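You operate a simulated robot arm through the tools that you are given. There is no shell and no other tool. Be economical: measure what you need, move in short steps, check, and stop when the job is done.

You are at the controls of a simulated robot arm. One attempt, no reset.

JOB
Check that the tall lamp lights, switch it off, refit the shade and slide the lamp toward the wall.
Fine: slide it about 17 cm.
Where things are to end (x, y in the base frame): tall lamp within 0.035 m of [0.76, -0.41].

It is judged by the outcome, as a careful person would: the job done as asked, and still so three seconds after it is handed in. It fails if anything else is knocked over, pushed out of place, dropped, spilled or broken.

ROBOT AND FRAMES
A 7-joint arm with a two-finger parallel gripper, fixed in place. Base frame: the origin is at the foot of the arm, x ahead of it, y to its left, z up; the work surface is at about z = 0.6. Readings come in m, degrees, newtons and seconds.
With the tool pointing down near the work surface it reaches from about 0.38 to 0.9 m from the base axis. Its first joint turns from -115.0 to 115.0 degrees. Payload 3.91 kg.
The tool frame sits at the grasp point between the pads (the TCP): z along the fingers, y along the line on which they close. The tips reach 0.03 m beyond it. The gripper opens to 0.11 m. The fingers are 0.02 m wide and 0.01 m thick; the gripper's body (0.048 by 0.112 m) begins 0.055 m behind the TCP.
Orientation is that of the tool frame in the base frame, as [roll, pitch, yaw] about the fixed x, y, z axes, in that order (R = Rz(yaw) Ry(pitch) Rx(roll)). With the fingers straight down and closing along the base's y, the tool's x points along the base's -x, its y along +y and its z along -z.

CONTROLS
- The arm moves only by the tool nudge_tool. Its argument "rows" is a list of rows, each a list of 7 numbers: the shift along the tool's x, y, z in units of 300 mm (1.0 is 300 mm), then the turn, a rotation vector about the tool's x, y, z in units of 90 degrees (1.0 is 90 degrees), then the gripper command, from -1 (fully open) to 1 (shut), values between in proportion. In form: [[x, y, z, wx, wy, wz, jaw], ...]. A call has 1 to 12 rows; each row is the pose to reach, as a shift and turn from the pose commanded when the call began, along the tool's axes at that moment. A call with a number of a shift or a turn outside -1 to 1 is refused whole. Each row takes 0.2 s and may step no farther than 0.05 m and 8.6 degrees from the row before; otherwise, or with a gripper value out of range, the whole call is refused. A pose out of reach is approached as far as the arm can. The call stops where the force on the tool passes 90 N (or 10 N more than at its start, if that is more) or the arm is blocked; 0.2 s more then pass. The fingers move at their own pace (about 0.153 m/s each) and stop on an object; they squeeze with about 33 N. The grip force told is the motor's: it shows also when the fingers shut on nothing. Time passes only in rows, and 0.2 s behind the last, so rows that repeat a pose let the fingers close. The reply holds the time, the measured pose of the TCP, the force on the tool along the base axes, the opening and the grip force, in the units named above and with some noise, with the torque about the TCP (base axes, N m) and any sound that the robot's microphone picked up, and new pictures: "show" is both (left out), scene, wrist or none.
- Cameras (640 x 400 px; columns grow to the right, rows downward): "scene" is fixed at [0.2283, -0.502, 1.1704]; the picture's right is [0.70, -0.72, 0.00], its down [-0.17, -0.16, -0.97] and it looks along [0.70, 0.68, -0.23] (base axes); focal length 214 px, centre (320, 200). "wrist" rides on the gripper at [0.072, 0.017, -0.103] in the tool frame; the picture's right is [-0.23, 0.97, 0.00], its down [-0.76, -0.18, -0.62] and it looks along [-0.61, -0.14, 0.78] (tool axes); focal length 222 px, centre (320, 200). There is no depth. A picture from a camera that has moved, and an enlarged one, comes with that camera's place and axes in the base frame and with its lens. The place of the scene camera against the robot may be out by one fixed shift of up to 0.018 m in any direction.
- move_column(by): slides the trunk up (or, below 0, down) by that many m; the arm rides with it, the base frame stays. It gives what a move gives, with no picture.
- inspect(camera, box): a new picture of the part [left, top, right, bottom] of that camera's present view, enlarged. The clock stands still meanwhile.
- sign_off(): hands the job in; it is judged then, once.

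Work in short steps. Places have to be worked out from the pictures, the camera data and where the tool is seen: move nearer, look again, correct. Check each grasp and each placing, and mend what went wrong. You have 120 turns and 200 pictures in all, those below and enlarged ones among them. Open the gripper and draw the arm clear of the work before you hand the job in, unless the task says otherwise; then end with one line.

The tools are called after ">>>" as name(argument=value, ...) on one line, values as JSON. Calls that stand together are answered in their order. nudge_tool: Moves the arm, as the interface text tells. Its arguments: {"type":"object","properties":{"rows":{"type":"array","items":{"type":"array","items":{"type":"number"}}},"show":{"type":"string","enum":["both","scene","wrist","none"]}},"required":["rows"]} The other tools are called the same way: move_column (by) slides the trunk up or down; inspect (camera, box) takes an enlarged picture of a part of a camera's view; sign_off () hands the job in.

At the start:

```text
clock: 0.0
tool_pos: [0.5736, -0.3375, 1.1701]
tcp_rot: [179.9, 0.0, -180.0]
wrist_force: [0.7, -0.6, -0.4]
wrist_torque: [0.02, -0.01, 0.0]
grip_width: 0.1099
gripper_force: 0.1
trunk travel left (down, up): [-0.65, 0.34]
```

scene: 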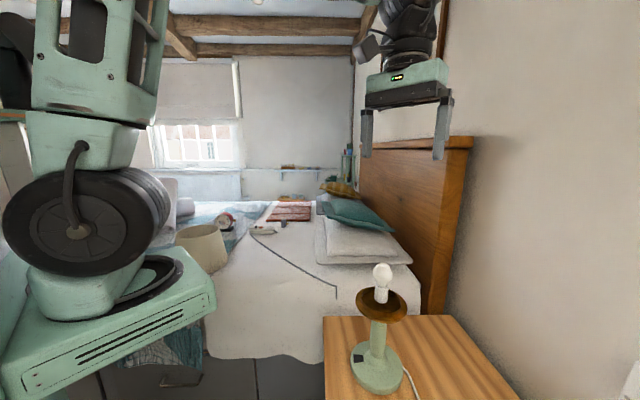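
wrist: 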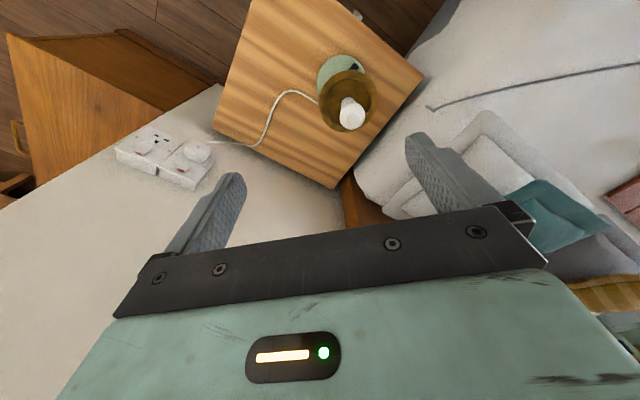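

The lamp stands on the nightstand with a bare bulb, and a cream shade seems to lie on the bed. I look closer at both and at the socket.

>>> inspect(camera="scene", box=[310, 250, 470, 400])

>>> inspect(camera="scene", box=[150, 170, 350, 295])

>>> inspect(camera="wrist", box=[100, 20, 420, 220])

```text
2.67 times, centred on (390, 325) of scene
camera zoom: at [0.2283, -0.502, 1.1704], right [0.7, -0.72, 0.0], down [-0.17, -0.16, -0.97], along [0.7, 0.68, -0.23], focal length 572 px, centre (133, -133)
```

zoom: 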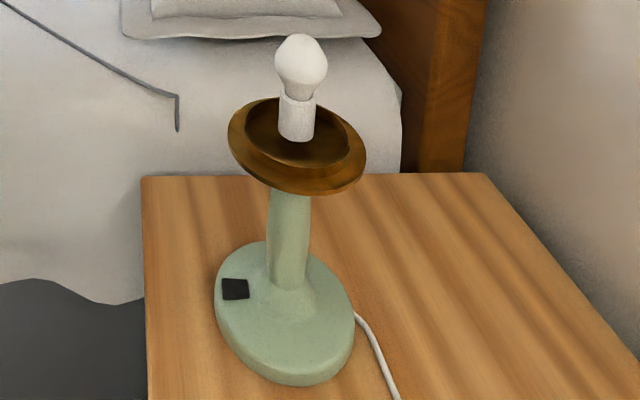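

```text
3.20 times, centred on (250, 232) of scene
camera zoom: at [0.2283, -0.502, 1.1704], right [0.7, -0.72, 0.0], down [-0.17, -0.16, -0.97], along [0.7, 0.68, -0.23], focal length 686 px, centre (544, 96)
```

zoom: 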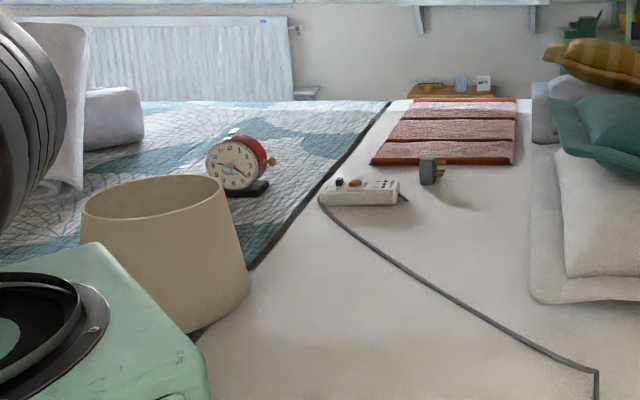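

```text
2.00 times, centred on (260, 120) of wrist
camera zoom: at [0.5025, -0.322, 1.274], right [0.23, 0.97, 0.0], down [0.76, -0.18, 0.62], along [0.61, -0.14, -0.78], focal length 444 px, centre (440, 360)
```

zoom: 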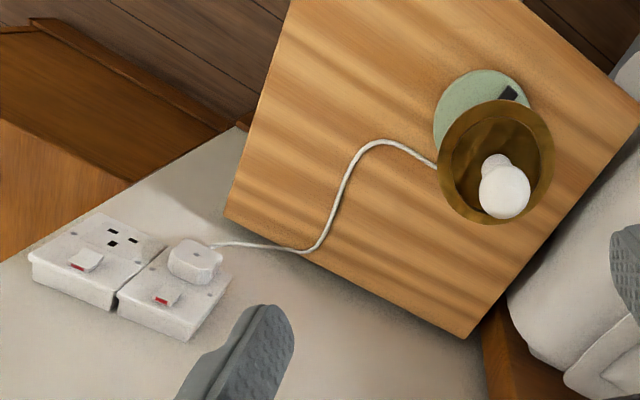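

The bulb is unlit, the black rocker is on the base at about (0.615, -0.255), and it sits under the disc, so I must reach it tilted. I back off, tilt 40°, close the fingers and come down to look.

>>> nudge_tool(rows=[[0.073, 0.067, 0, 0, -0.089, 0, 1], [0.147, 0.133, 0, 0, -0.178, 0, 1], [0.22, 0.2, 0, 0, -0.266, 0, 1], [0.293, 0.267, 0, 0, -0.355, 0, 1], [0.367, 0.333, 0, 0, -0.444, 0, 1], [0.367, 0.333, 0.15, 0, -0.444, 0, 1], [0.367, 0.333, 0.3, 0, -0.444, 0, 1], [0.367, 0.333, 0.45, 0, -0.444, 0, 1], [0.367, 0.333, 0.6, 0, -0.444, 0, 1], [0.367, 0.333, 0.75, 0, -0.444, 0, 1], [0.367, 0.333, 0.9, 0, -0.444, 0, 1], [0.367, 0.333, 1.0, 0, -0.444, 0, 1]])

```text
clock: 2.6
tool_pos: [0.5375, -0.3152, 0.8397]
tcp_rot: [-180.0, 40.0, -179.9]
wrist_force: [-0.7, 1.1, 0.0]
wrist_torque: [-0.04, -0.05, -0.04]
grip_width: 0.0
gripper_force: 32.9
out of reach, approached as far as the arm can: row 4, 5, 6, 7, 8, 9, 10, 11, 12
trunk travel left (down, up): [-0.65, 0.34]
camera wrist: at [0.4175, -0.2995, 0.8744], right [0.17, 0.97, 0.14], down [0.18, -0.18, 0.97], along [0.97, -0.14, -0.21], focal length 222 px, centre (320, 200)
```

scene: 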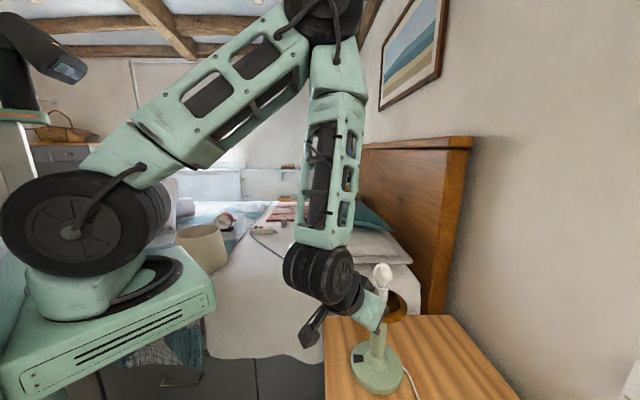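
wrist: 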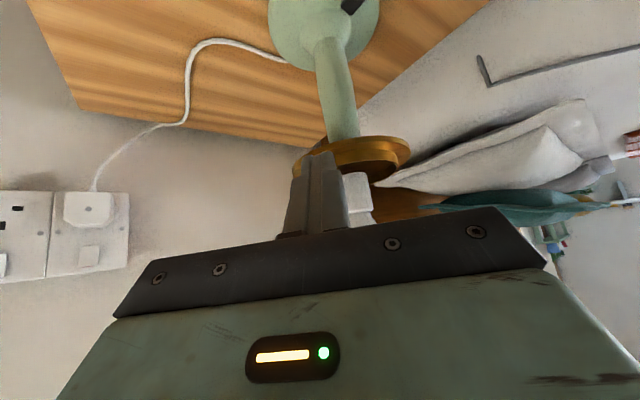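

The arm cannot fold in that close with this tilt. I retreat upward and untilt, then I will approach the switch from the +y side instead.

>>> nudge_tool(rows=[[-0.1, 0, -0.12, 0, 0, 0, 1], [-0.2, 0, -0.24, 0, 0, 0, 1], [-0.3, 0, -0.36, 0, 0, 0, 1], [-0.4, 0, -0.48, 0, 0, 0, 1], [-0.429, 0, -0.511, 0, 0.09, 0, 1], [-0.429, 0, -0.511, 0, 0.18, 0, 1], [-0.429, 0, -0.511, 0, 0.27, 0, 1], [-0.429, 0, -0.511, 0, 0.36, 0, 1], [-0.429, 0, -0.511, 0, 0.444, 0, 1]], show="scene")

```text
clock: 4.6
tool_pos: [0.5363, -0.3178, 1.0424]
tcp_rot: [-180.0, -0.1, -180.0]
wrist_force: [-0.3, 0.2, -0.5]
wrist_torque: [0.02, -0.01, 0.02]
grip_width: 0.0
gripper_force: 32.9
out of reach, approached as far as the arm can: row 1, 2
trunk travel left (down, up): [-0.65, 0.34]
```

scene: 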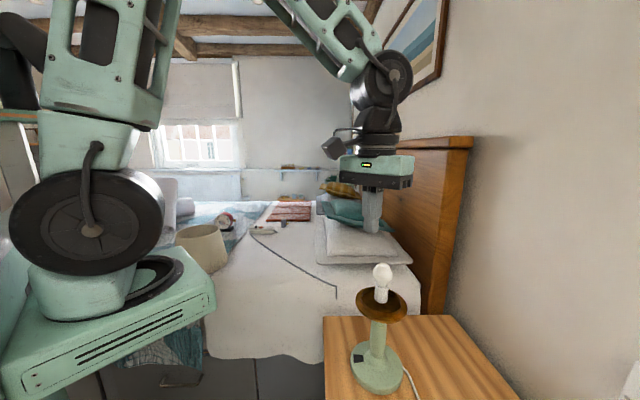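

Untilted and clear. Now swing to the bed side (+y) and tilt the fingers toward the lamp.

>>> nudge_tool(rows=[[-0.04, 0.15, 0, 0, 0, 0, 1], [-0.08, 0.3, 0, 0, 0, 0, 1], [-0.12, 0.45, 0, 0, 0, 0, 1], [-0.16, 0.6, 0, 0, 0, 0, 1], [-0.213, 0.727, 0, 0, 0, 0, 1], [-0.213, 0.727, 0.1, 0.09, 0, 0, 1], [-0.213, 0.727, 0.2, 0.18, 0, 0, 1], [-0.213, 0.727, 0.3, 0.27, 0, 0, 1], [-0.213, 0.727, 0.4, 0.36, 0, 0, 1], [-0.213, 0.727, 0.467, 0.444, 0, 0, 1]])

```text
clock: 6.8
tool_pos: [0.6005, -0.1, 0.9042]
tcp_rot: [-139.9, 0.0, -179.8]
wrist_force: [0.1, -0.6, 0.9]
wrist_torque: [0.02, -0.01, 0.01]
grip_width: 0.0
gripper_force: 33.1
trunk travel left (down, up): [-0.65, 0.34]
camera wrist: at [0.5285, -0.0208, 0.9731], right [0.23, 0.75, -0.63], down [0.76, 0.27, 0.59], along [0.61, -0.61, -0.51], focal length 222 px, centre (320, 200)
```

scene: 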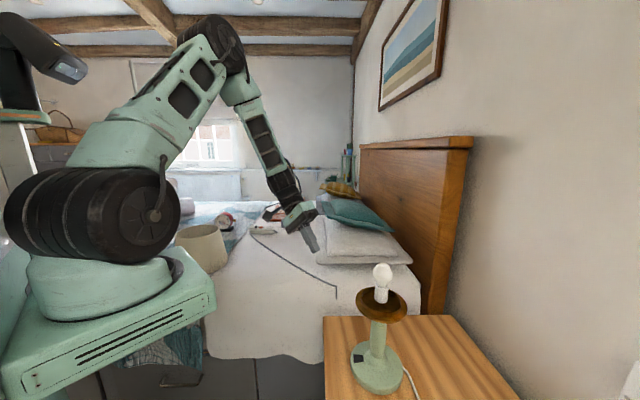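
wrist: 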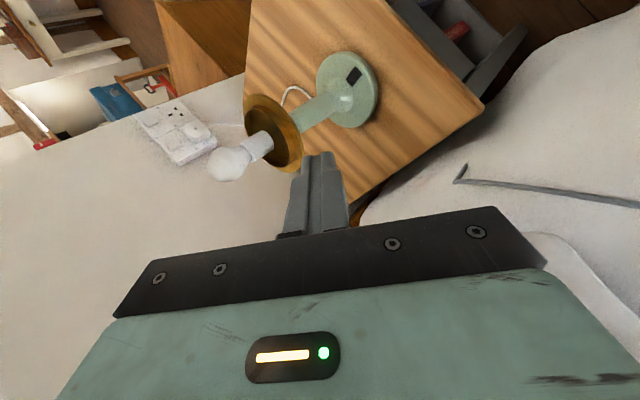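

The switch is now in view from the wrist camera; zoom for an accurate fix.

>>> inspect(camera="wrist", box=[200, 30, 420, 190])

```text
2.50 times, centred on (310, 110) of wrist
camera zoom: at [0.5285, -0.0208, 0.9731], right [0.23, 0.75, -0.63], down [0.76, 0.27, 0.59], along [0.61, -0.61, -0.51], focal length 555 px, centre (345, 425)
```

zoom: 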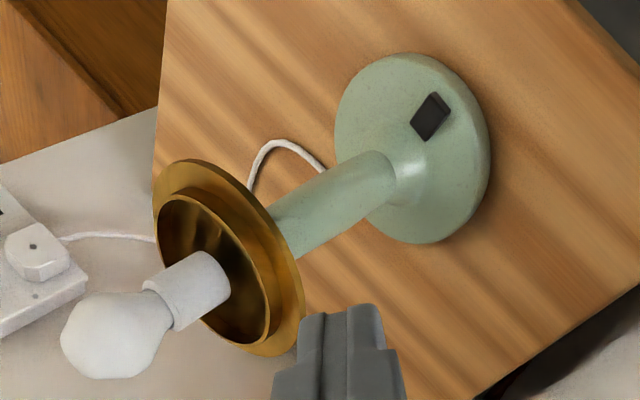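

Switch at about (0.612, -0.262, 0.62). I move to a standoff 6 cm behind it along the tool axis.

>>> nudge_tool(rows=[[-0.006, 0.027, 0.128, 0, 0, 0, 1], [-0.013, 0.053, 0.256, 0, 0, 0, 1], [-0.019, 0.08, 0.383, 0, 0, 0, 1], [-0.026, 0.107, 0.511, 0, 0, 0, 1], [-0.032, 0.134, 0.639, 0, 0, 0, 1], [-0.038, 0.16, 0.767, 0, 0, 0, 1]])

```text
clock: 8.2
tool_pos: [0.609, -0.2105, 0.6957]
tcp_rot: [-139.9, 0.0, -179.9]
wrist_force: [0.8, 0.9, 0.4]
wrist_torque: [0.06, -0.01, -0.01]
grip_width: 0.0
gripper_force: 33.3
trunk travel left (down, up): [-0.65, 0.34]
camera wrist: at [0.538, -0.1298, 0.7655], right [0.23, 0.75, -0.63], down [0.76, 0.27, 0.59], along [0.61, -0.61, -0.51], focal length 222 px, centre (320, 200)
```

scene: 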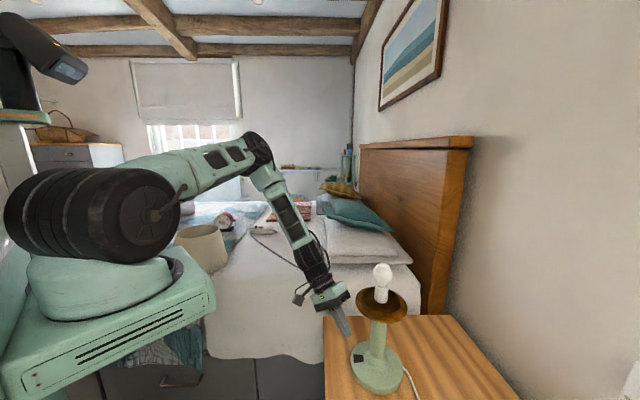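
wrist: 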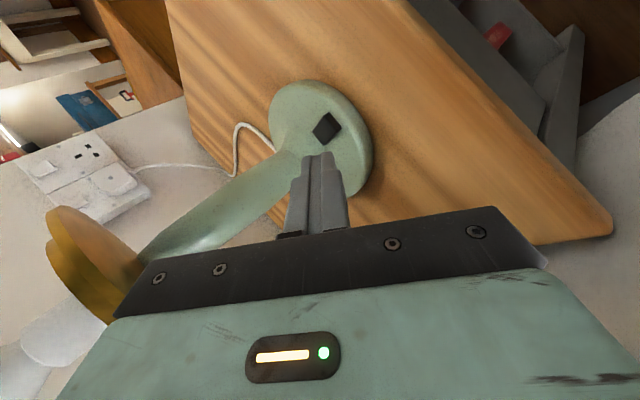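

Switch confirmed at (0.612, -0.265). Advance 5 cm along the tool axis, then creep.

>>> nudge_tool(rows=[[-0.01, -0.008, 0.07, 0, 0, 0, 1], [-0.01, -0.008, 0.12, 0, 0, 0, 1], [-0.01, -0.008, 0.16, 0, 0, 0, 1]])

>>> inspect(camera="wrist", box=[240, 80, 400, 180])

```text
clock: 9.0
tool_pos: [0.6132, -0.2436, 0.662]
tcp_rot: [-140.1, 0.0, -179.9]
wrist_force: [0.7, 0.5, 0.6]
wrist_torque: [0.01, -0.01, 0.01]
grip_width: 0.0
gripper_force: 33.1
trunk travel left (down, up): [-0.65, 0.34]
camera wrist: at [0.5414, -0.164, 0.7309], right [0.23, 0.75, -0.63], down [0.76, 0.27, 0.59], along [0.61, -0.61, -0.51], focal length 222 px, centre (320, 200)
```

scene: 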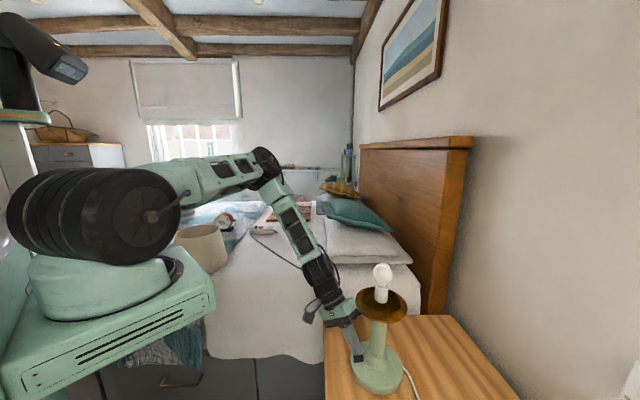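
wrist: 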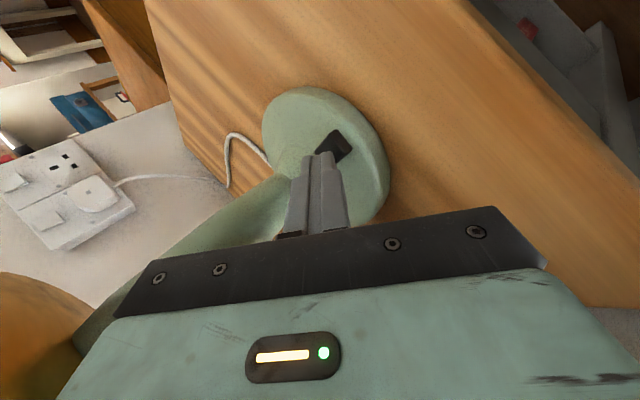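

```text
4.00 times, centred on (320, 130) of wrist
camera zoom: at [0.5414, -0.164, 0.7309], right [0.23, 0.75, -0.63], down [0.76, 0.27, 0.59], along [0.61, -0.61, -0.51], focal length 888 px, centre (320, 480)
```

zoom: 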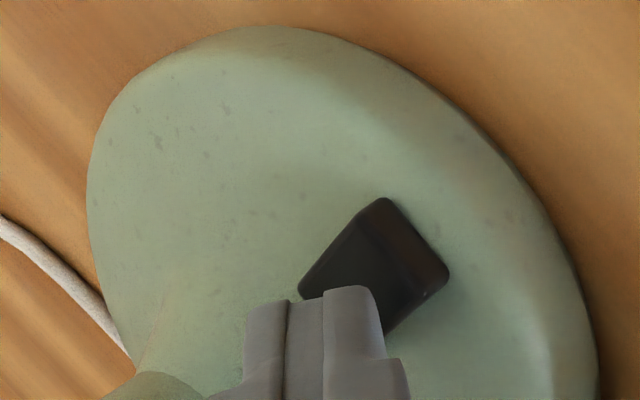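

Fingertip corner is about 8 mm above the switch. I shift over its centre and press straight down in small steps.

>>> nudge_tool(rows=[[0, -0.0153, 0.0129, 0, 0, 0, 1], [0, -0.0067, 0.0231, 0, 0, 0, 1], [0, 0.0019, 0.0333, 0, 0, 0, 1], [0, 0.0062, 0.0384, 0, 0, 0, 1]])

>>> inspect(camera="wrist", box=[240, 80, 400, 180])

```text
clock: 10.2
tool_pos: [0.6139, -0.2495, 0.6597]
tcp_rot: [-139.4, 0.1, 180.0]
wrist_force: [-13.9, 26.9, 54.4]
wrist_torque: [0.1, 0.52, -0.16]
grip_width: 0.0
gripper_force: 32.9
trunk travel left (down, up): [-0.65, 0.34]
stopped in row 4: the force on the tool passed its limit at 93 N (the readings are from after the stop); the commanded pose is now the measured one
camera wrist: at [0.5411, -0.1701, 0.727], right [0.23, 0.74, -0.63], down [0.76, 0.27, 0.59], along [0.61, -0.62, -0.5], focal length 222 px, centre (320, 200)
```

scene: 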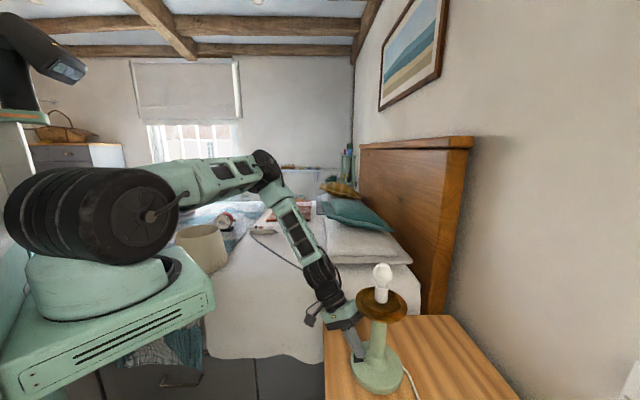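
wrist: 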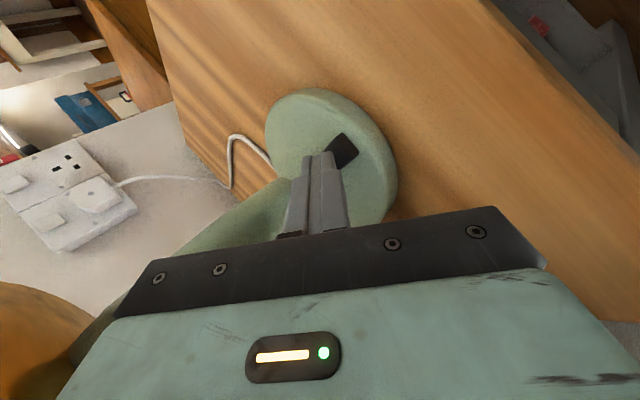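

```text
4.00 times, centred on (320, 130) of wrist
camera zoom: at [0.5411, -0.1701, 0.727], right [0.23, 0.74, -0.63], down [0.76, 0.27, 0.59], along [0.61, -0.62, -0.5], focal length 888 px, centre (320, 480)
```

zoom: 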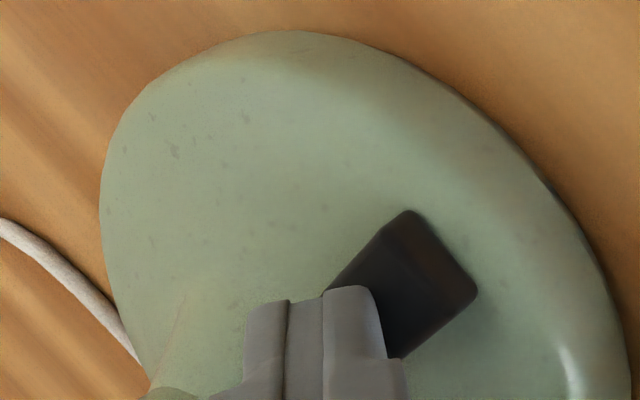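

No click; the force direction suggests I hit the dome inboard of the switch. The switch is really nearer (0.605, -0.254, 0.63). Lift, shift outward 9 mm, and press gently again.

>>> nudge_tool(rows=[[0, -0.0257, -0.0306, 0, 0, 0, 1], [0.03, -0.0027, -0.05, 0, 0, 0, 1], [0.03, 0.0059, -0.0398, 0, 0, 0, 1], [0.03, 0.0102, -0.0347, 0, 0, 0, 1], [0.03, 0.0145, -0.0296, 0, 0, 0, 1]])

>>> inspect(camera="wrist", box=[240, 80, 400, 180])

```text
clock: 11.4
tool_pos: [0.6049, -0.2419, 0.6596]
tcp_rot: [-139.6, 0.2, -180.0]
wrist_force: [0.8, 0.2, -0.1]
wrist_torque: [-0.02, -0.04, 0.02]
grip_width: 0.0
gripper_force: 33.1
trunk travel left (down, up): [-0.65, 0.34]
camera wrist: at [0.5329, -0.1627, 0.7286], right [0.23, 0.74, -0.63], down [0.76, 0.27, 0.59], along [0.61, -0.61, -0.5], focal length 222 px, centre (320, 200)
```

scene: 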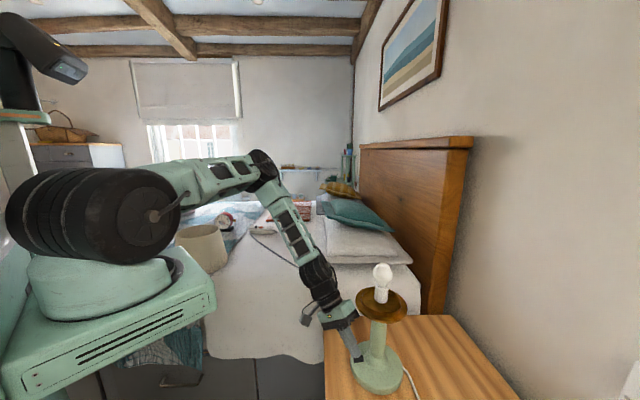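
wrist: 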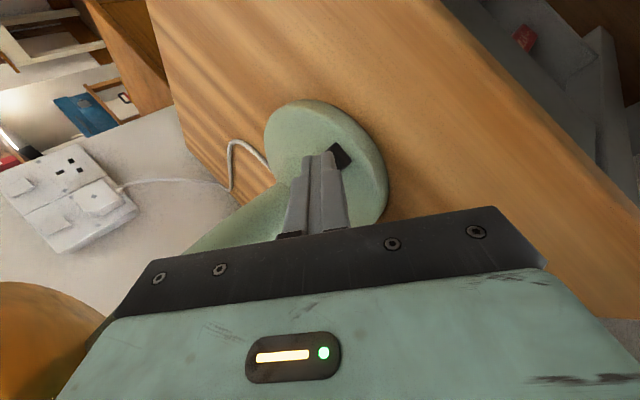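

```text
4.00 times, centred on (320, 130) of wrist
camera zoom: at [0.5329, -0.1627, 0.7286], right [0.23, 0.74, -0.63], down [0.76, 0.27, 0.59], along [0.61, -0.61, -0.5], focal length 888 px, centre (320, 480)
```

zoom: 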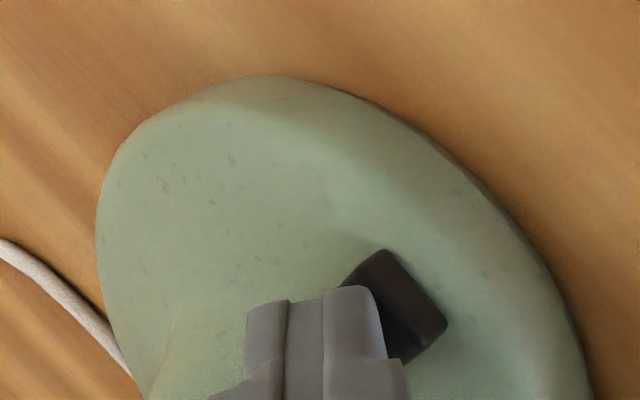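

No contact yet and the finger covers the switch. Continue pressing down in 1.5 mm steps.

>>> nudge_tool(rows=[[0, 0.0032, 0.0038, 0, 0, 0, 1], [0, 0.0064, 0.0077, 0, 0, 0, 1], [0, 0.0096, 0.0115, 0, 0, 0, 1]], show="scene")

```text
clock: 12.2
tool_pos: [0.6037, -0.2413, 0.6581]
tcp_rot: [-139.7, 0.0, 179.9]
wrist_force: [-14.7, 19.6, 43.6]
wrist_torque: [0.02, -0.01, -0.01]
grip_width: 0.0
gripper_force: 33.2
trunk travel left (down, up): [-0.65, 0.34]
heard: click
```

scene: 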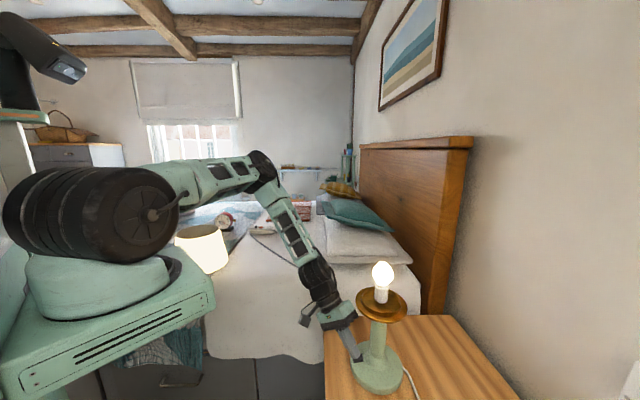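

Click, and the bulb lights. Lift off and look at the rocker before switching it off.

>>> nudge_tool(rows=[[0, -0.0257, -0.0306, 0, 0, 0, 1], [0, -0.0257, -0.0806, 0, 0, 0, 1], [0, -0.0257, -0.12, 0, 0, 0, 1]])

>>> inspect(camera="wrist", box=[240, 80, 400, 180])

```text
clock: 13.0
tool_pos: [0.6058, -0.2252, 0.6852]
tcp_rot: [-139.7, 0.1, -180.0]
wrist_force: [1.0, 0.5, 0.0]
wrist_torque: [0.01, 0.02, 0.01]
grip_width: 0.0
gripper_force: 32.8
trunk travel left (down, up): [-0.65, 0.34]
heard: click
camera wrist: at [0.5343, -0.1456, 0.7555], right [0.23, 0.74, -0.63], down [0.76, 0.27, 0.59], along [0.61, -0.61, -0.5], focal length 222 px, centre (320, 200)
```

scene: 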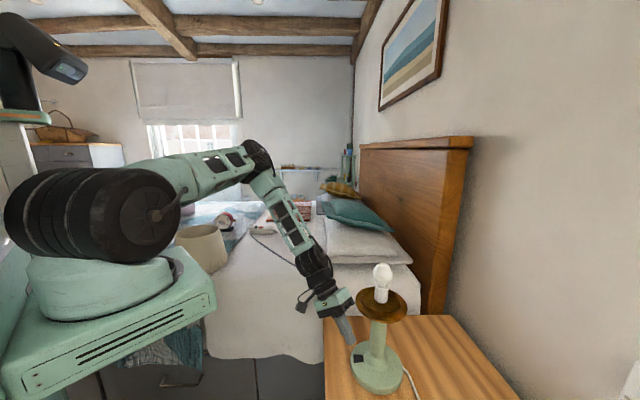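
wrist: 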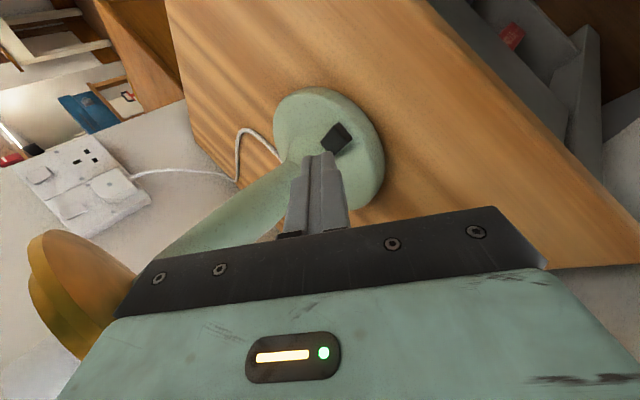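

```text
4.00 times, centred on (320, 130) of wrist
camera zoom: at [0.5343, -0.1456, 0.7555], right [0.23, 0.74, -0.63], down [0.76, 0.27, 0.59], along [0.61, -0.61, -0.5], focal length 888 px, centre (320, 480)
```

zoom: 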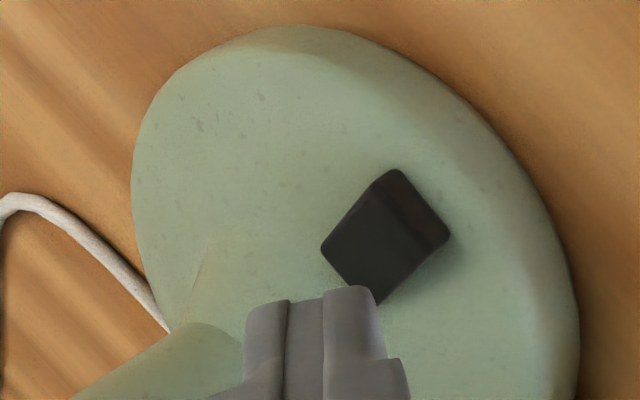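

A second click on release, and the bulb is off again: lamp tested and off. I retract and untilt, going for the shade.

>>> nudge_tool(rows=[[0, 0, -0.15, 0, 0, 0, 1], [0, 0, -0.3, 0, 0, 0, 1], [0, 0, -0.45, 0, 0, 0, 1], [0, 0, -0.6, 0, 0, 0, 1], [0, 0, -0.75, -0.09, 0, 0, 1], [0, 0, -0.9, -0.18, 0, 0, 1], [0, 0, -1.0, -0.27, 0, 0, 1], [0, 0, -1.0, -0.36, 0, 0, 1], [0, 0, -1.0, -0.444, 0, 0, 1]], show="scene")

>>> inspect(camera="scene", box=[310, 250, 470, 400])

```text
clock: 15.0
tool_pos: [0.6059, -0.0303, 0.9156]
tcp_rot: [-179.8, 0.1, 180.0]
wrist_force: [-0.5, 0.3, -0.3]
wrist_torque: [-0.05, -0.03, -0.01]
grip_width: 0.0
gripper_force: 33.3
trunk travel left (down, up): [-0.65, 0.34]
```

scene: 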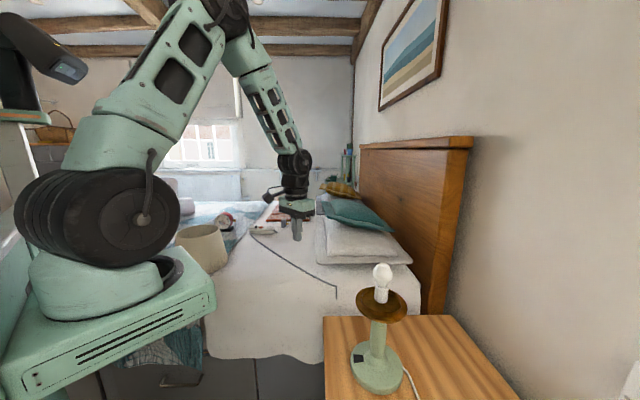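

```text
2.67 times, centred on (390, 325) of scene
camera zoom: at [0.2283, -0.502, 1.1704], right [0.7, -0.72, 0.0], down [-0.17, -0.16, -0.97], along [0.7, 0.68, -0.23], focal length 572 px, centre (133, -133)
```

zoom: 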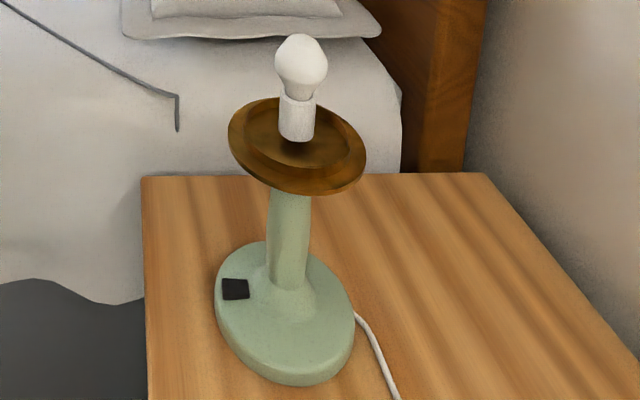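

Lamp is in place and off. Now swing the arm up and toward the shade on the bed, yawing so the wrist camera looks outward at it.

>>> nudge_tool(rows=[[0.05, 0.09, -0.085, 0, 0, -0.07, -1], [0.1, 0.18, -0.17, 0, 0, -0.14, -1], [0.16, 0.27, -0.255, 0, 0, -0.21, -1], [0.22, 0.36, -0.34, 0, 0, -0.28, -1], [0.28, 0.46, -0.43, 0, 0, -0.35, -1], [0.34, 0.56, -0.52, 0, 0, -0.42, -1], [0.4, 0.66, -0.6, 0, 0, -0.49, -1], [0.48, 0.77, -0.62, 0, 0, -0.556, -1]])

```text
clock: 16.8
tool_pos: [0.4572, 0.2035, 1.1]
tcp_rot: [-179.7, -0.3, -129.9]
wrist_force: [0.3, 0.0, -0.1]
wrist_torque: [-0.01, 0.01, -0.02]
grip_width: 0.1098
gripper_force: 0.0
trunk travel left (down, up): [-0.65, 0.34]
camera wrist: at [0.3994, 0.1581, 1.2047], right [-0.6, 0.8, -0.01], down [0.62, 0.47, 0.62], along [0.5, 0.37, -0.78], focal length 222 px, centre (320, 200)
```

scene: 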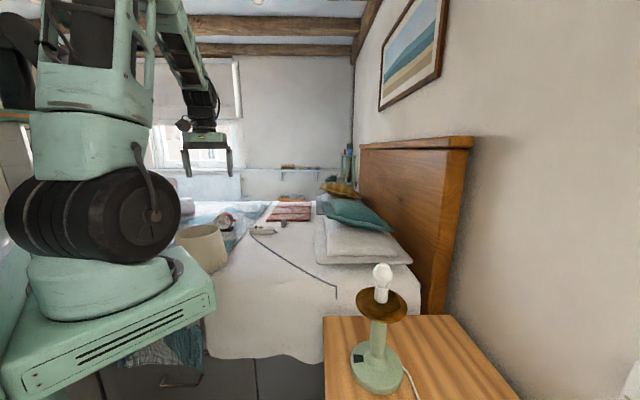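
wrist: 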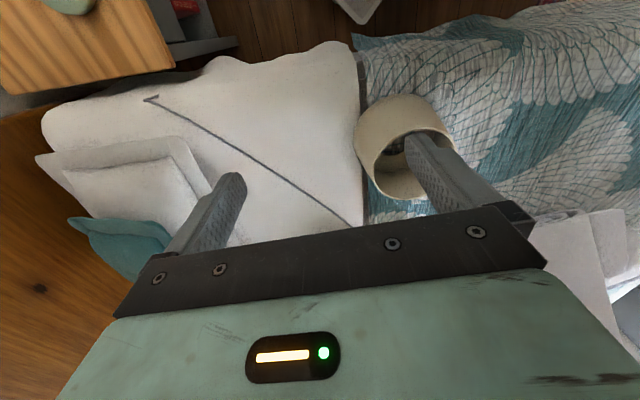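

The shade is visible; zoom in on it.

>>> inspect(camera="wrist", box=[320, 70, 500, 220])

```text
2.67 times, centred on (410, 145) of wrist
camera zoom: at [0.3994, 0.1581, 1.2047], right [-0.6, 0.8, -0.01], down [0.62, 0.47, 0.62], along [0.5, 0.37, -0.78], focal length 592 px, centre (80, 347)
```

zoom: 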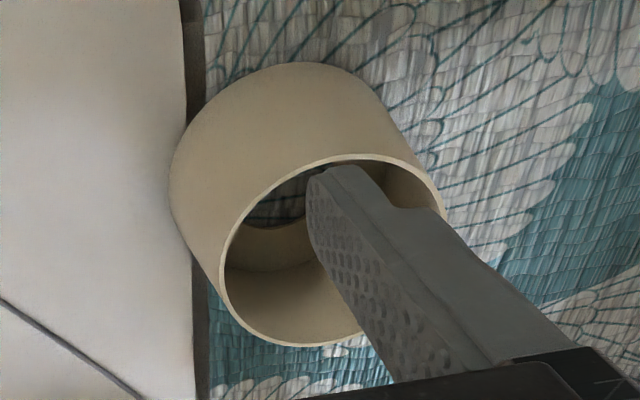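

The finger hides the interior. Move so the camera looks more steeply down into the shade.

>>> nudge_tool(rows=[[-0.1, 0.1, -0.02, 0, 0, 0, -1], [-0.2, 0.2, -0.04, 0, 0, 0, -1], [-0.3, 0.3, -0.06, 0, 0, 0, -1], [-0.406, 0.398, -0.067, 0, 0, 0, -1]], show="wrist")

```text
clock: 17.8
tool_pos: [0.4443, 0.3725, 1.1224]
tcp_rot: [-179.7, -0.1, -130.0]
wrist_force: [-0.4, -1.1, 0.5]
wrist_torque: [0.03, -0.01, 0.0]
grip_width: 0.11
gripper_force: 0.0
trunk travel left (down, up): [-0.65, 0.34]
camera wrist: at [0.3852, 0.3284, 1.2257], right [-0.6, 0.8, -0.01], down [0.63, 0.47, 0.62], along [0.5, 0.37, -0.78], focal length 222 px, centre (320, 200)
```

wrist: 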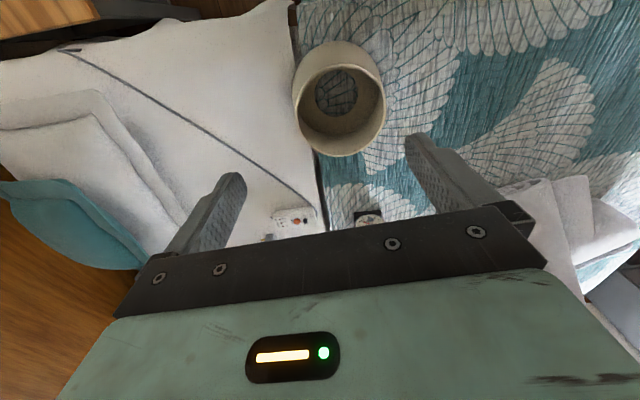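

>>> inspect(camera="wrist", box=[270, 30, 410, 165])

```text
2.96 times, centred on (340, 98) of wrist
camera zoom: at [0.3852, 0.3284, 1.2257], right [-0.6, 0.8, -0.01], down [0.63, 0.47, 0.62], along [0.5, 0.37, -0.78], focal length 658 px, centre (261, 504)
```

zoom: 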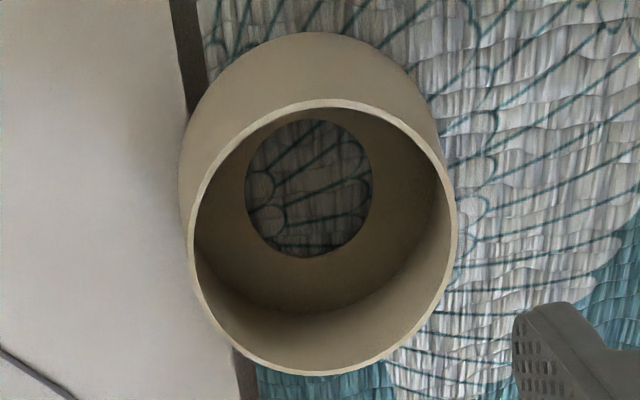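

The shade stands upright with a floor ring and a ~9 cm hole, centre about (0.456, 0.42), rim z≈0.85, rim diameter ~0.15. I'll grip its rim wall on the +y_tool side, first hovering above with about 6 cm opening.

>>> nudge_tool(rows=[[-0.037, 0.08, 0.14, 0, 0, 0, -0.09], [-0.074, 0.16, 0.28, 0, 0, 0, -0.09], [-0.11, 0.24, 0.42, 0, 0, 0, -0.09], [-0.147, 0.32, 0.56, 0, 0, 0, -0.09]])

>>> inspect(camera="scene", box=[150, 150, 270, 280])

```text
clock: 18.8
tool_pos: [0.4025, 0.466, 0.9505]
tcp_rot: [-179.8, -0.1, -129.9]
wrist_force: [-0.1, 0.4, 0.4]
wrist_torque: [0.02, 0.02, 0.01]
grip_width: 0.06
gripper_force: 0.0
trunk travel left (down, up): [-0.65, 0.34]
camera wrist: at [0.3432, 0.4216, 1.0544], right [-0.6, 0.8, 0.0], down [0.62, 0.47, 0.62], along [0.5, 0.37, -0.78], focal length 222 px, centre (320, 200)
```

scene: 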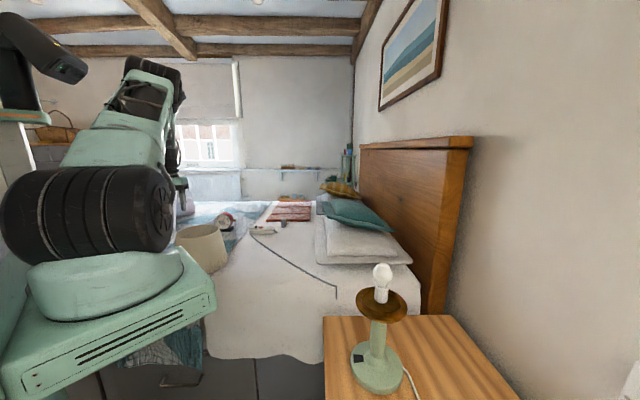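
wrist: 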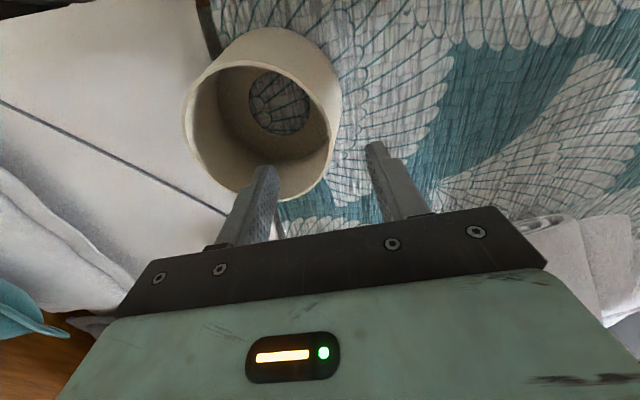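

```text
3.08 times, centred on (210, 215) of scene
camera zoom: at [0.2283, -0.502, 1.1704], right [0.7, -0.72, 0.0], down [-0.17, -0.16, -0.97], along [0.7, 0.68, -0.23], focal length 660 px, centre (658, 154)
```

zoom: 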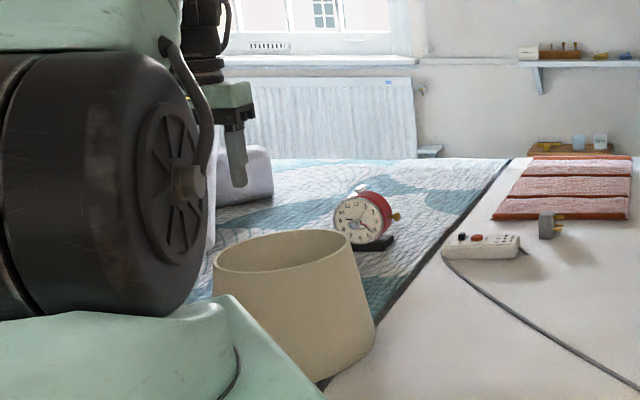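

>>> inspect(camera="wrist", box=[170, 20, 410, 220])

```text
2.00 times, centred on (290, 120) of wrist
camera zoom: at [0.3432, 0.4216, 1.0544], right [-0.6, 0.8, 0.0], down [0.62, 0.47, 0.62], along [0.5, 0.37, -0.78], focal length 444 px, centre (380, 360)
```

zoom: 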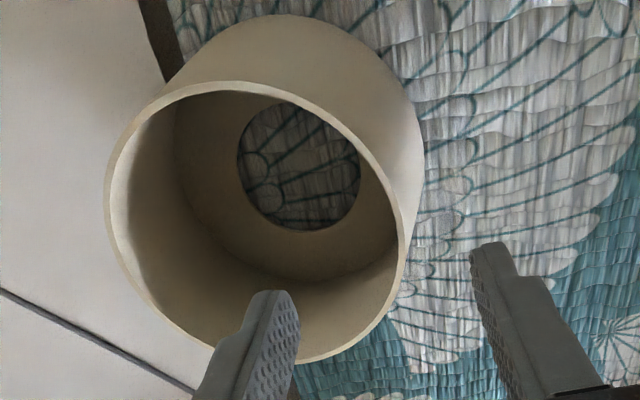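

Triangulating two views: rim z≈0.824, centre (0.460, 0.428), radius 0.079. Shift 1 cm so the fingers straddle the wall, descend to just above the rim and check.

>>> nudge_tool(rows=[[-0.028, 0.034, 0.0, 0, 0, 0, -0.09], [-0.028, 0.034, 0.12, 0, 0, 0, -0.09], [-0.028, 0.034, 0.24, 0, 0, 0, -0.09], [-0.028, 0.034, 0.285, 0, 0, 0, -0.09]], show="wrist")

```text
clock: 19.8
tool_pos: [0.4006, 0.4772, 0.8639]
tcp_rot: [-179.7, -0.3, -130.1]
wrist_force: [0.1, -0.6, 0.1]
wrist_torque: [-0.05, -0.03, -0.01]
grip_width: 0.06
gripper_force: 0.1
trunk travel left (down, up): [-0.65, 0.34]
camera wrist: at [0.3404, 0.433, 0.9693], right [-0.6, 0.8, -0.01], down [0.62, 0.47, 0.62], along [0.5, 0.37, -0.78], focal length 222 px, centre (320, 200)
```

wrist: 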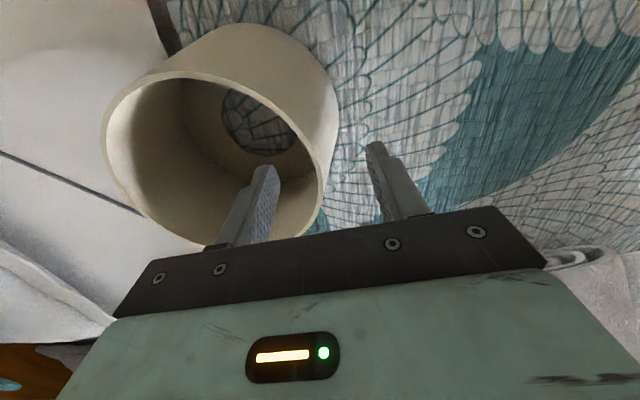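

The fingers straddle the wall. Descend another 5 cm and close.

>>> nudge_tool(rows=[[0, 0, 0.06, 0, 0, 0, -0.09], [0, 0, 0.12, 0, 0, 0, -0.09], [0, 0, 0.17, 0, 0, 0, -0.09]], show="wrist")

```text
clock: 20.6
tool_pos: [0.3992, 0.4767, 0.8133]
tcp_rot: [-179.7, -0.3, -129.9]
wrist_force: [-1.0, -0.1, -0.2]
wrist_torque: [-0.01, -0.01, 0.01]
grip_width: 0.06
gripper_force: 0.1
trunk travel left (down, up): [-0.65, 0.34]
camera wrist: at [0.3409, 0.4334, 0.9176], right [-0.6, 0.8, -0.01], down [0.62, 0.47, 0.62], along [0.5, 0.37, -0.78], focal length 222 px, centre (320, 200)
```

wrist: 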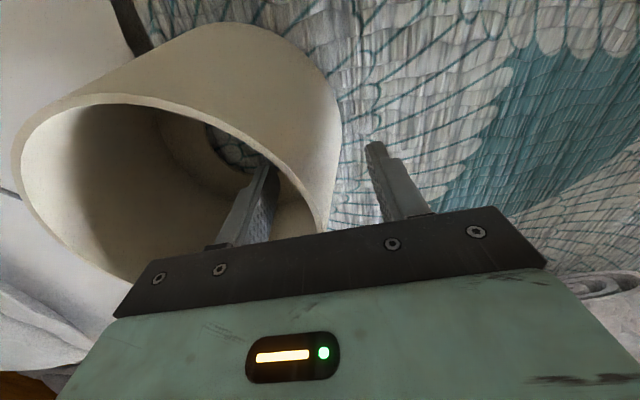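

The wall tapers outward ~10°, so I tilt the tool 10° to match it before closing, keeping the shade upright in the grip.

>>> nudge_tool(rows=[[0, 0, 0, -0.055, 0, 0, -0.09], [0, 0, 0, -0.11, 0, 0, -0.09], [0, 0, 0, -0.11, 0, 0, 0.4], [0, 0, 0, -0.11, 0, 0, 0.9], [0, 0, 0, -0.11, 0, 0, 0.9], [0, 0, 0, -0.11, 0, 0, 0.9]])

```text
clock: 22.0
tool_pos: [0.4008, 0.4788, 0.8154]
tcp_rot: [170.4, -0.1, -130.0]
wrist_force: [4.2, 3.4, 7.4]
wrist_torque: [-0.45, -1.57, 0.64]
grip_width: 0.0079
gripper_force: 33.2
trunk travel left (down, up): [-0.65, 0.34]
camera wrist: at [0.3555, 0.4221, 0.9206], right [-0.59, 0.79, 0.16], down [0.7, 0.4, 0.58], along [0.4, 0.46, -0.8], focal length 222 px, centre (320, 200)
```

scene: 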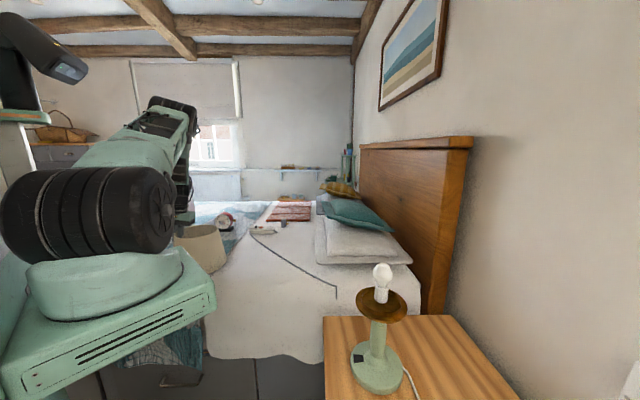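
wrist: 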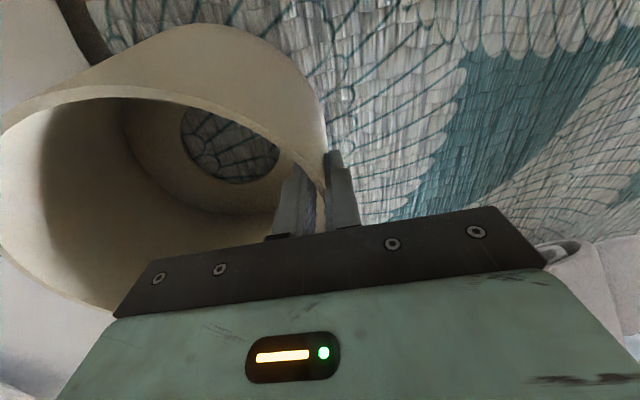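

Gripped (8 mm). Lift straight up 5 cm first and check that the shade follows upright.

>>> nudge_tool(rows=[[0, 0.01, -0.055, 0, 0, 0, 0.9], [0, 0.019, -0.11, 0, 0, 0, 0.9], [0, 0.029, -0.165, 0, 0, 0, 0.9], [0, 0.058, -0.328, 0, 0, 0, 0.9]])

```text
clock: 23.0
tool_pos: [0.4027, 0.4817, 0.9121]
tcp_rot: [170.4, -0.3, -130.0]
wrist_force: [0.6, -0.1, -1.1]
wrist_torque: [0.08, 0.02, 0.04]
grip_width: 0.007
gripper_force: 2.4
trunk travel left (down, up): [-0.65, 0.34]
camera wrist: at [0.3583, 0.4267, 1.0189], right [-0.59, 0.79, 0.16], down [0.71, 0.41, 0.58], along [0.39, 0.46, -0.8], focal length 222 px, centre (320, 200)
```

scene: 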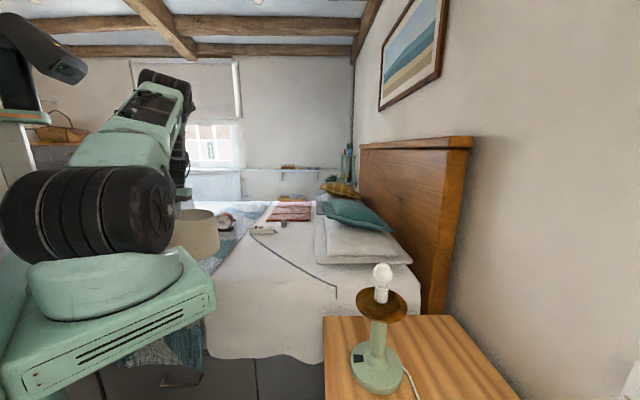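
wrist: 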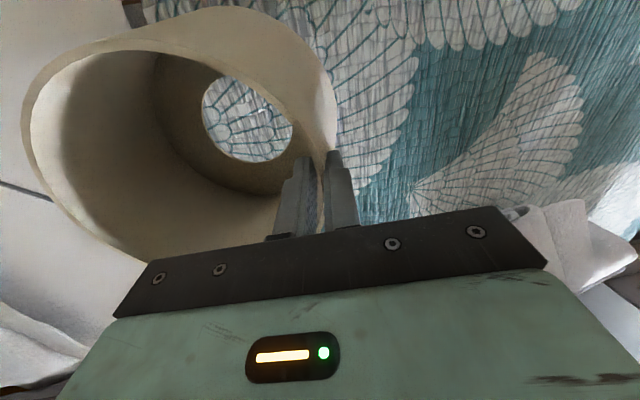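

The grip command 0.9 was too weak (force 2.4 N). Command fully shut and check the hold.

>>> nudge_tool(rows=[[0, 0, 0, 0, 0, 0, 1], [0, 0, 0, 0, 0, 0, 1]], show="none")

>>> inspect(camera="scene", box=[150, 170, 270, 300])

>>> inspect(camera="wrist", box=[0, 0, 360, 270])

```text
clock: 23.6
tool_pos: [0.4034, 0.4832, 0.9125]
tcp_rot: [170.4, -0.2, -130.0]
wrist_force: [0.4, -0.1, -1.4]
wrist_torque: [0.06, 0.08, 0.04]
grip_width: 0.0042
gripper_force: 32.8
trunk travel left (down, up): [-0.65, 0.34]
```

```text
3.08 times, centred on (210, 235) of scene
camera zoom: at [0.2283, -0.502, 1.1704], right [0.7, -0.72, 0.0], down [-0.17, -0.16, -0.97], along [0.7, 0.68, -0.23], focal length 660 px, centre (658, 92)
```

zoom: 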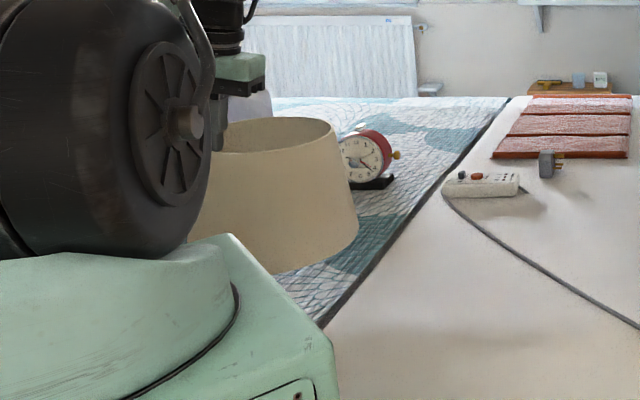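

```text
1.48 times, centred on (180, 135) of wrist
camera zoom: at [0.3581, 0.4269, 1.0192], right [-0.59, 0.79, 0.16], down [0.7, 0.41, 0.58], along [0.39, 0.46, -0.8], focal length 329 px, centre (527, 296)
```

zoom: 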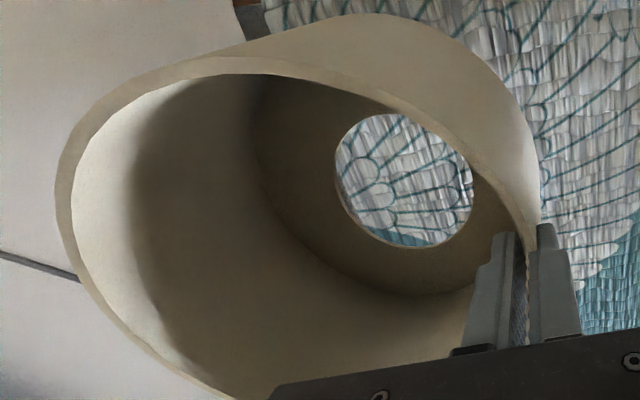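

The shade hangs level and is held firmly now. Lift it to z≈1.15 and start swinging toward the lamp, yawing with the arm.

>>> nudge_tool(rows=[[0, 0.028, -0.158, 0, 0, 0, 1], [0, 0.056, -0.316, 0, 0, 0, 1], [0, 0.083, -0.473, 0, 0, 0, 1], [0, 0.111, -0.63, 0, 0, 0, 1], [0, 0.139, -0.788, 0, 0, 0, 1], [0.074, 0.011, -0.811, 0, -0.0161, 0.0908, 1], [0.148, -0.117, -0.833, 0, -0.0322, 0.1816, 1], [0.222, -0.245, -0.856, 0, -0.0483, 0.2724, 1], [0.296, -0.373, -0.879, 0, -0.0644, 0.3632, 1], [0.37, -0.501, -0.902, 0, -0.0805, 0.454, 1], [0.445, -0.629, -0.924, 0, -0.0966, 0.5448, 1], [0.519, -0.757, -0.947, 0, -0.1127, 0.6356, 1]])

```text
clock: 26.2
tool_pos: [0.506, 0.1818, 1.1587]
tcp_rot: [170.4, 0.3, 171.9]
wrist_force: [0.3, 0.2, -1.3]
wrist_torque: [0.13, -0.02, 0.0]
grip_width: 0.0042
gripper_force: 33.2
trunk travel left (down, up): [-0.65, 0.34]
camera wrist: at [0.4355, 0.1921, 1.2652], right [0.36, 0.92, 0.16], down [0.71, -0.38, 0.59], along [0.6, -0.09, -0.79], focal length 222 px, centre (320, 200)
```

scene: 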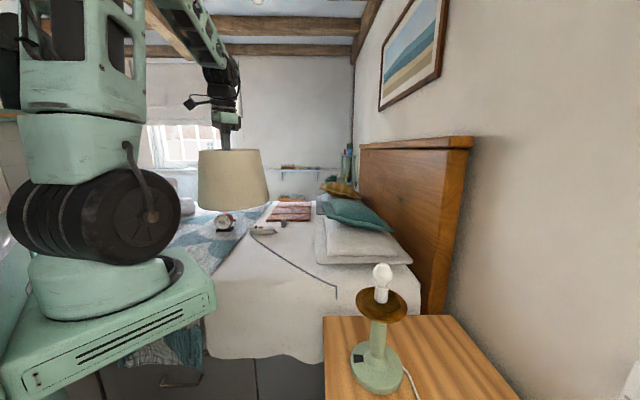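
wrist: 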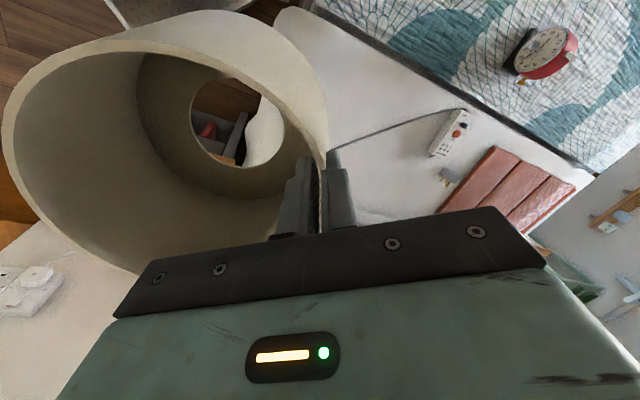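

Shade held well. Zoom the scene to measure its tilt and axis relative to the gripper.

>>> inspect(camera="scene", box=[180, 90, 290, 230])

>>> inspect(camera="wrist", box=[0, 0, 360, 280])

```text
2.86 times, centred on (235, 160) of scene
camera zoom: at [0.2283, -0.502, 1.1704], right [0.7, -0.72, 0.0], down [-0.17, -0.16, -0.97], along [0.7, 0.68, -0.23], focal length 613 px, centre (563, 314)
```

zoom: 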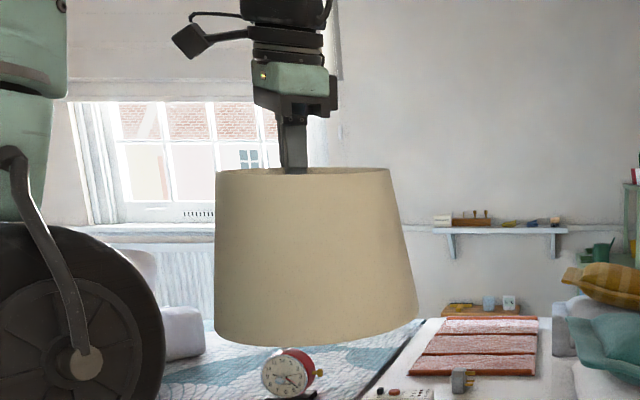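

```text
1.43 times, centred on (180, 140) of wrist
camera zoom: at [0.4355, 0.1921, 1.2652], right [0.36, 0.92, 0.16], down [0.71, -0.38, 0.59], along [0.6, -0.09, -0.79], focal length 317 px, centre (520, 286)
```

zoom: 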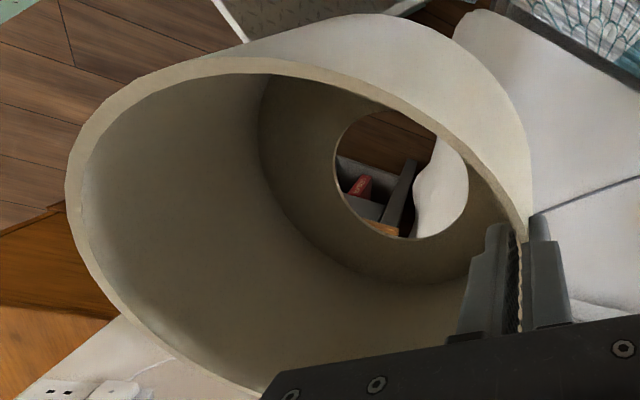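

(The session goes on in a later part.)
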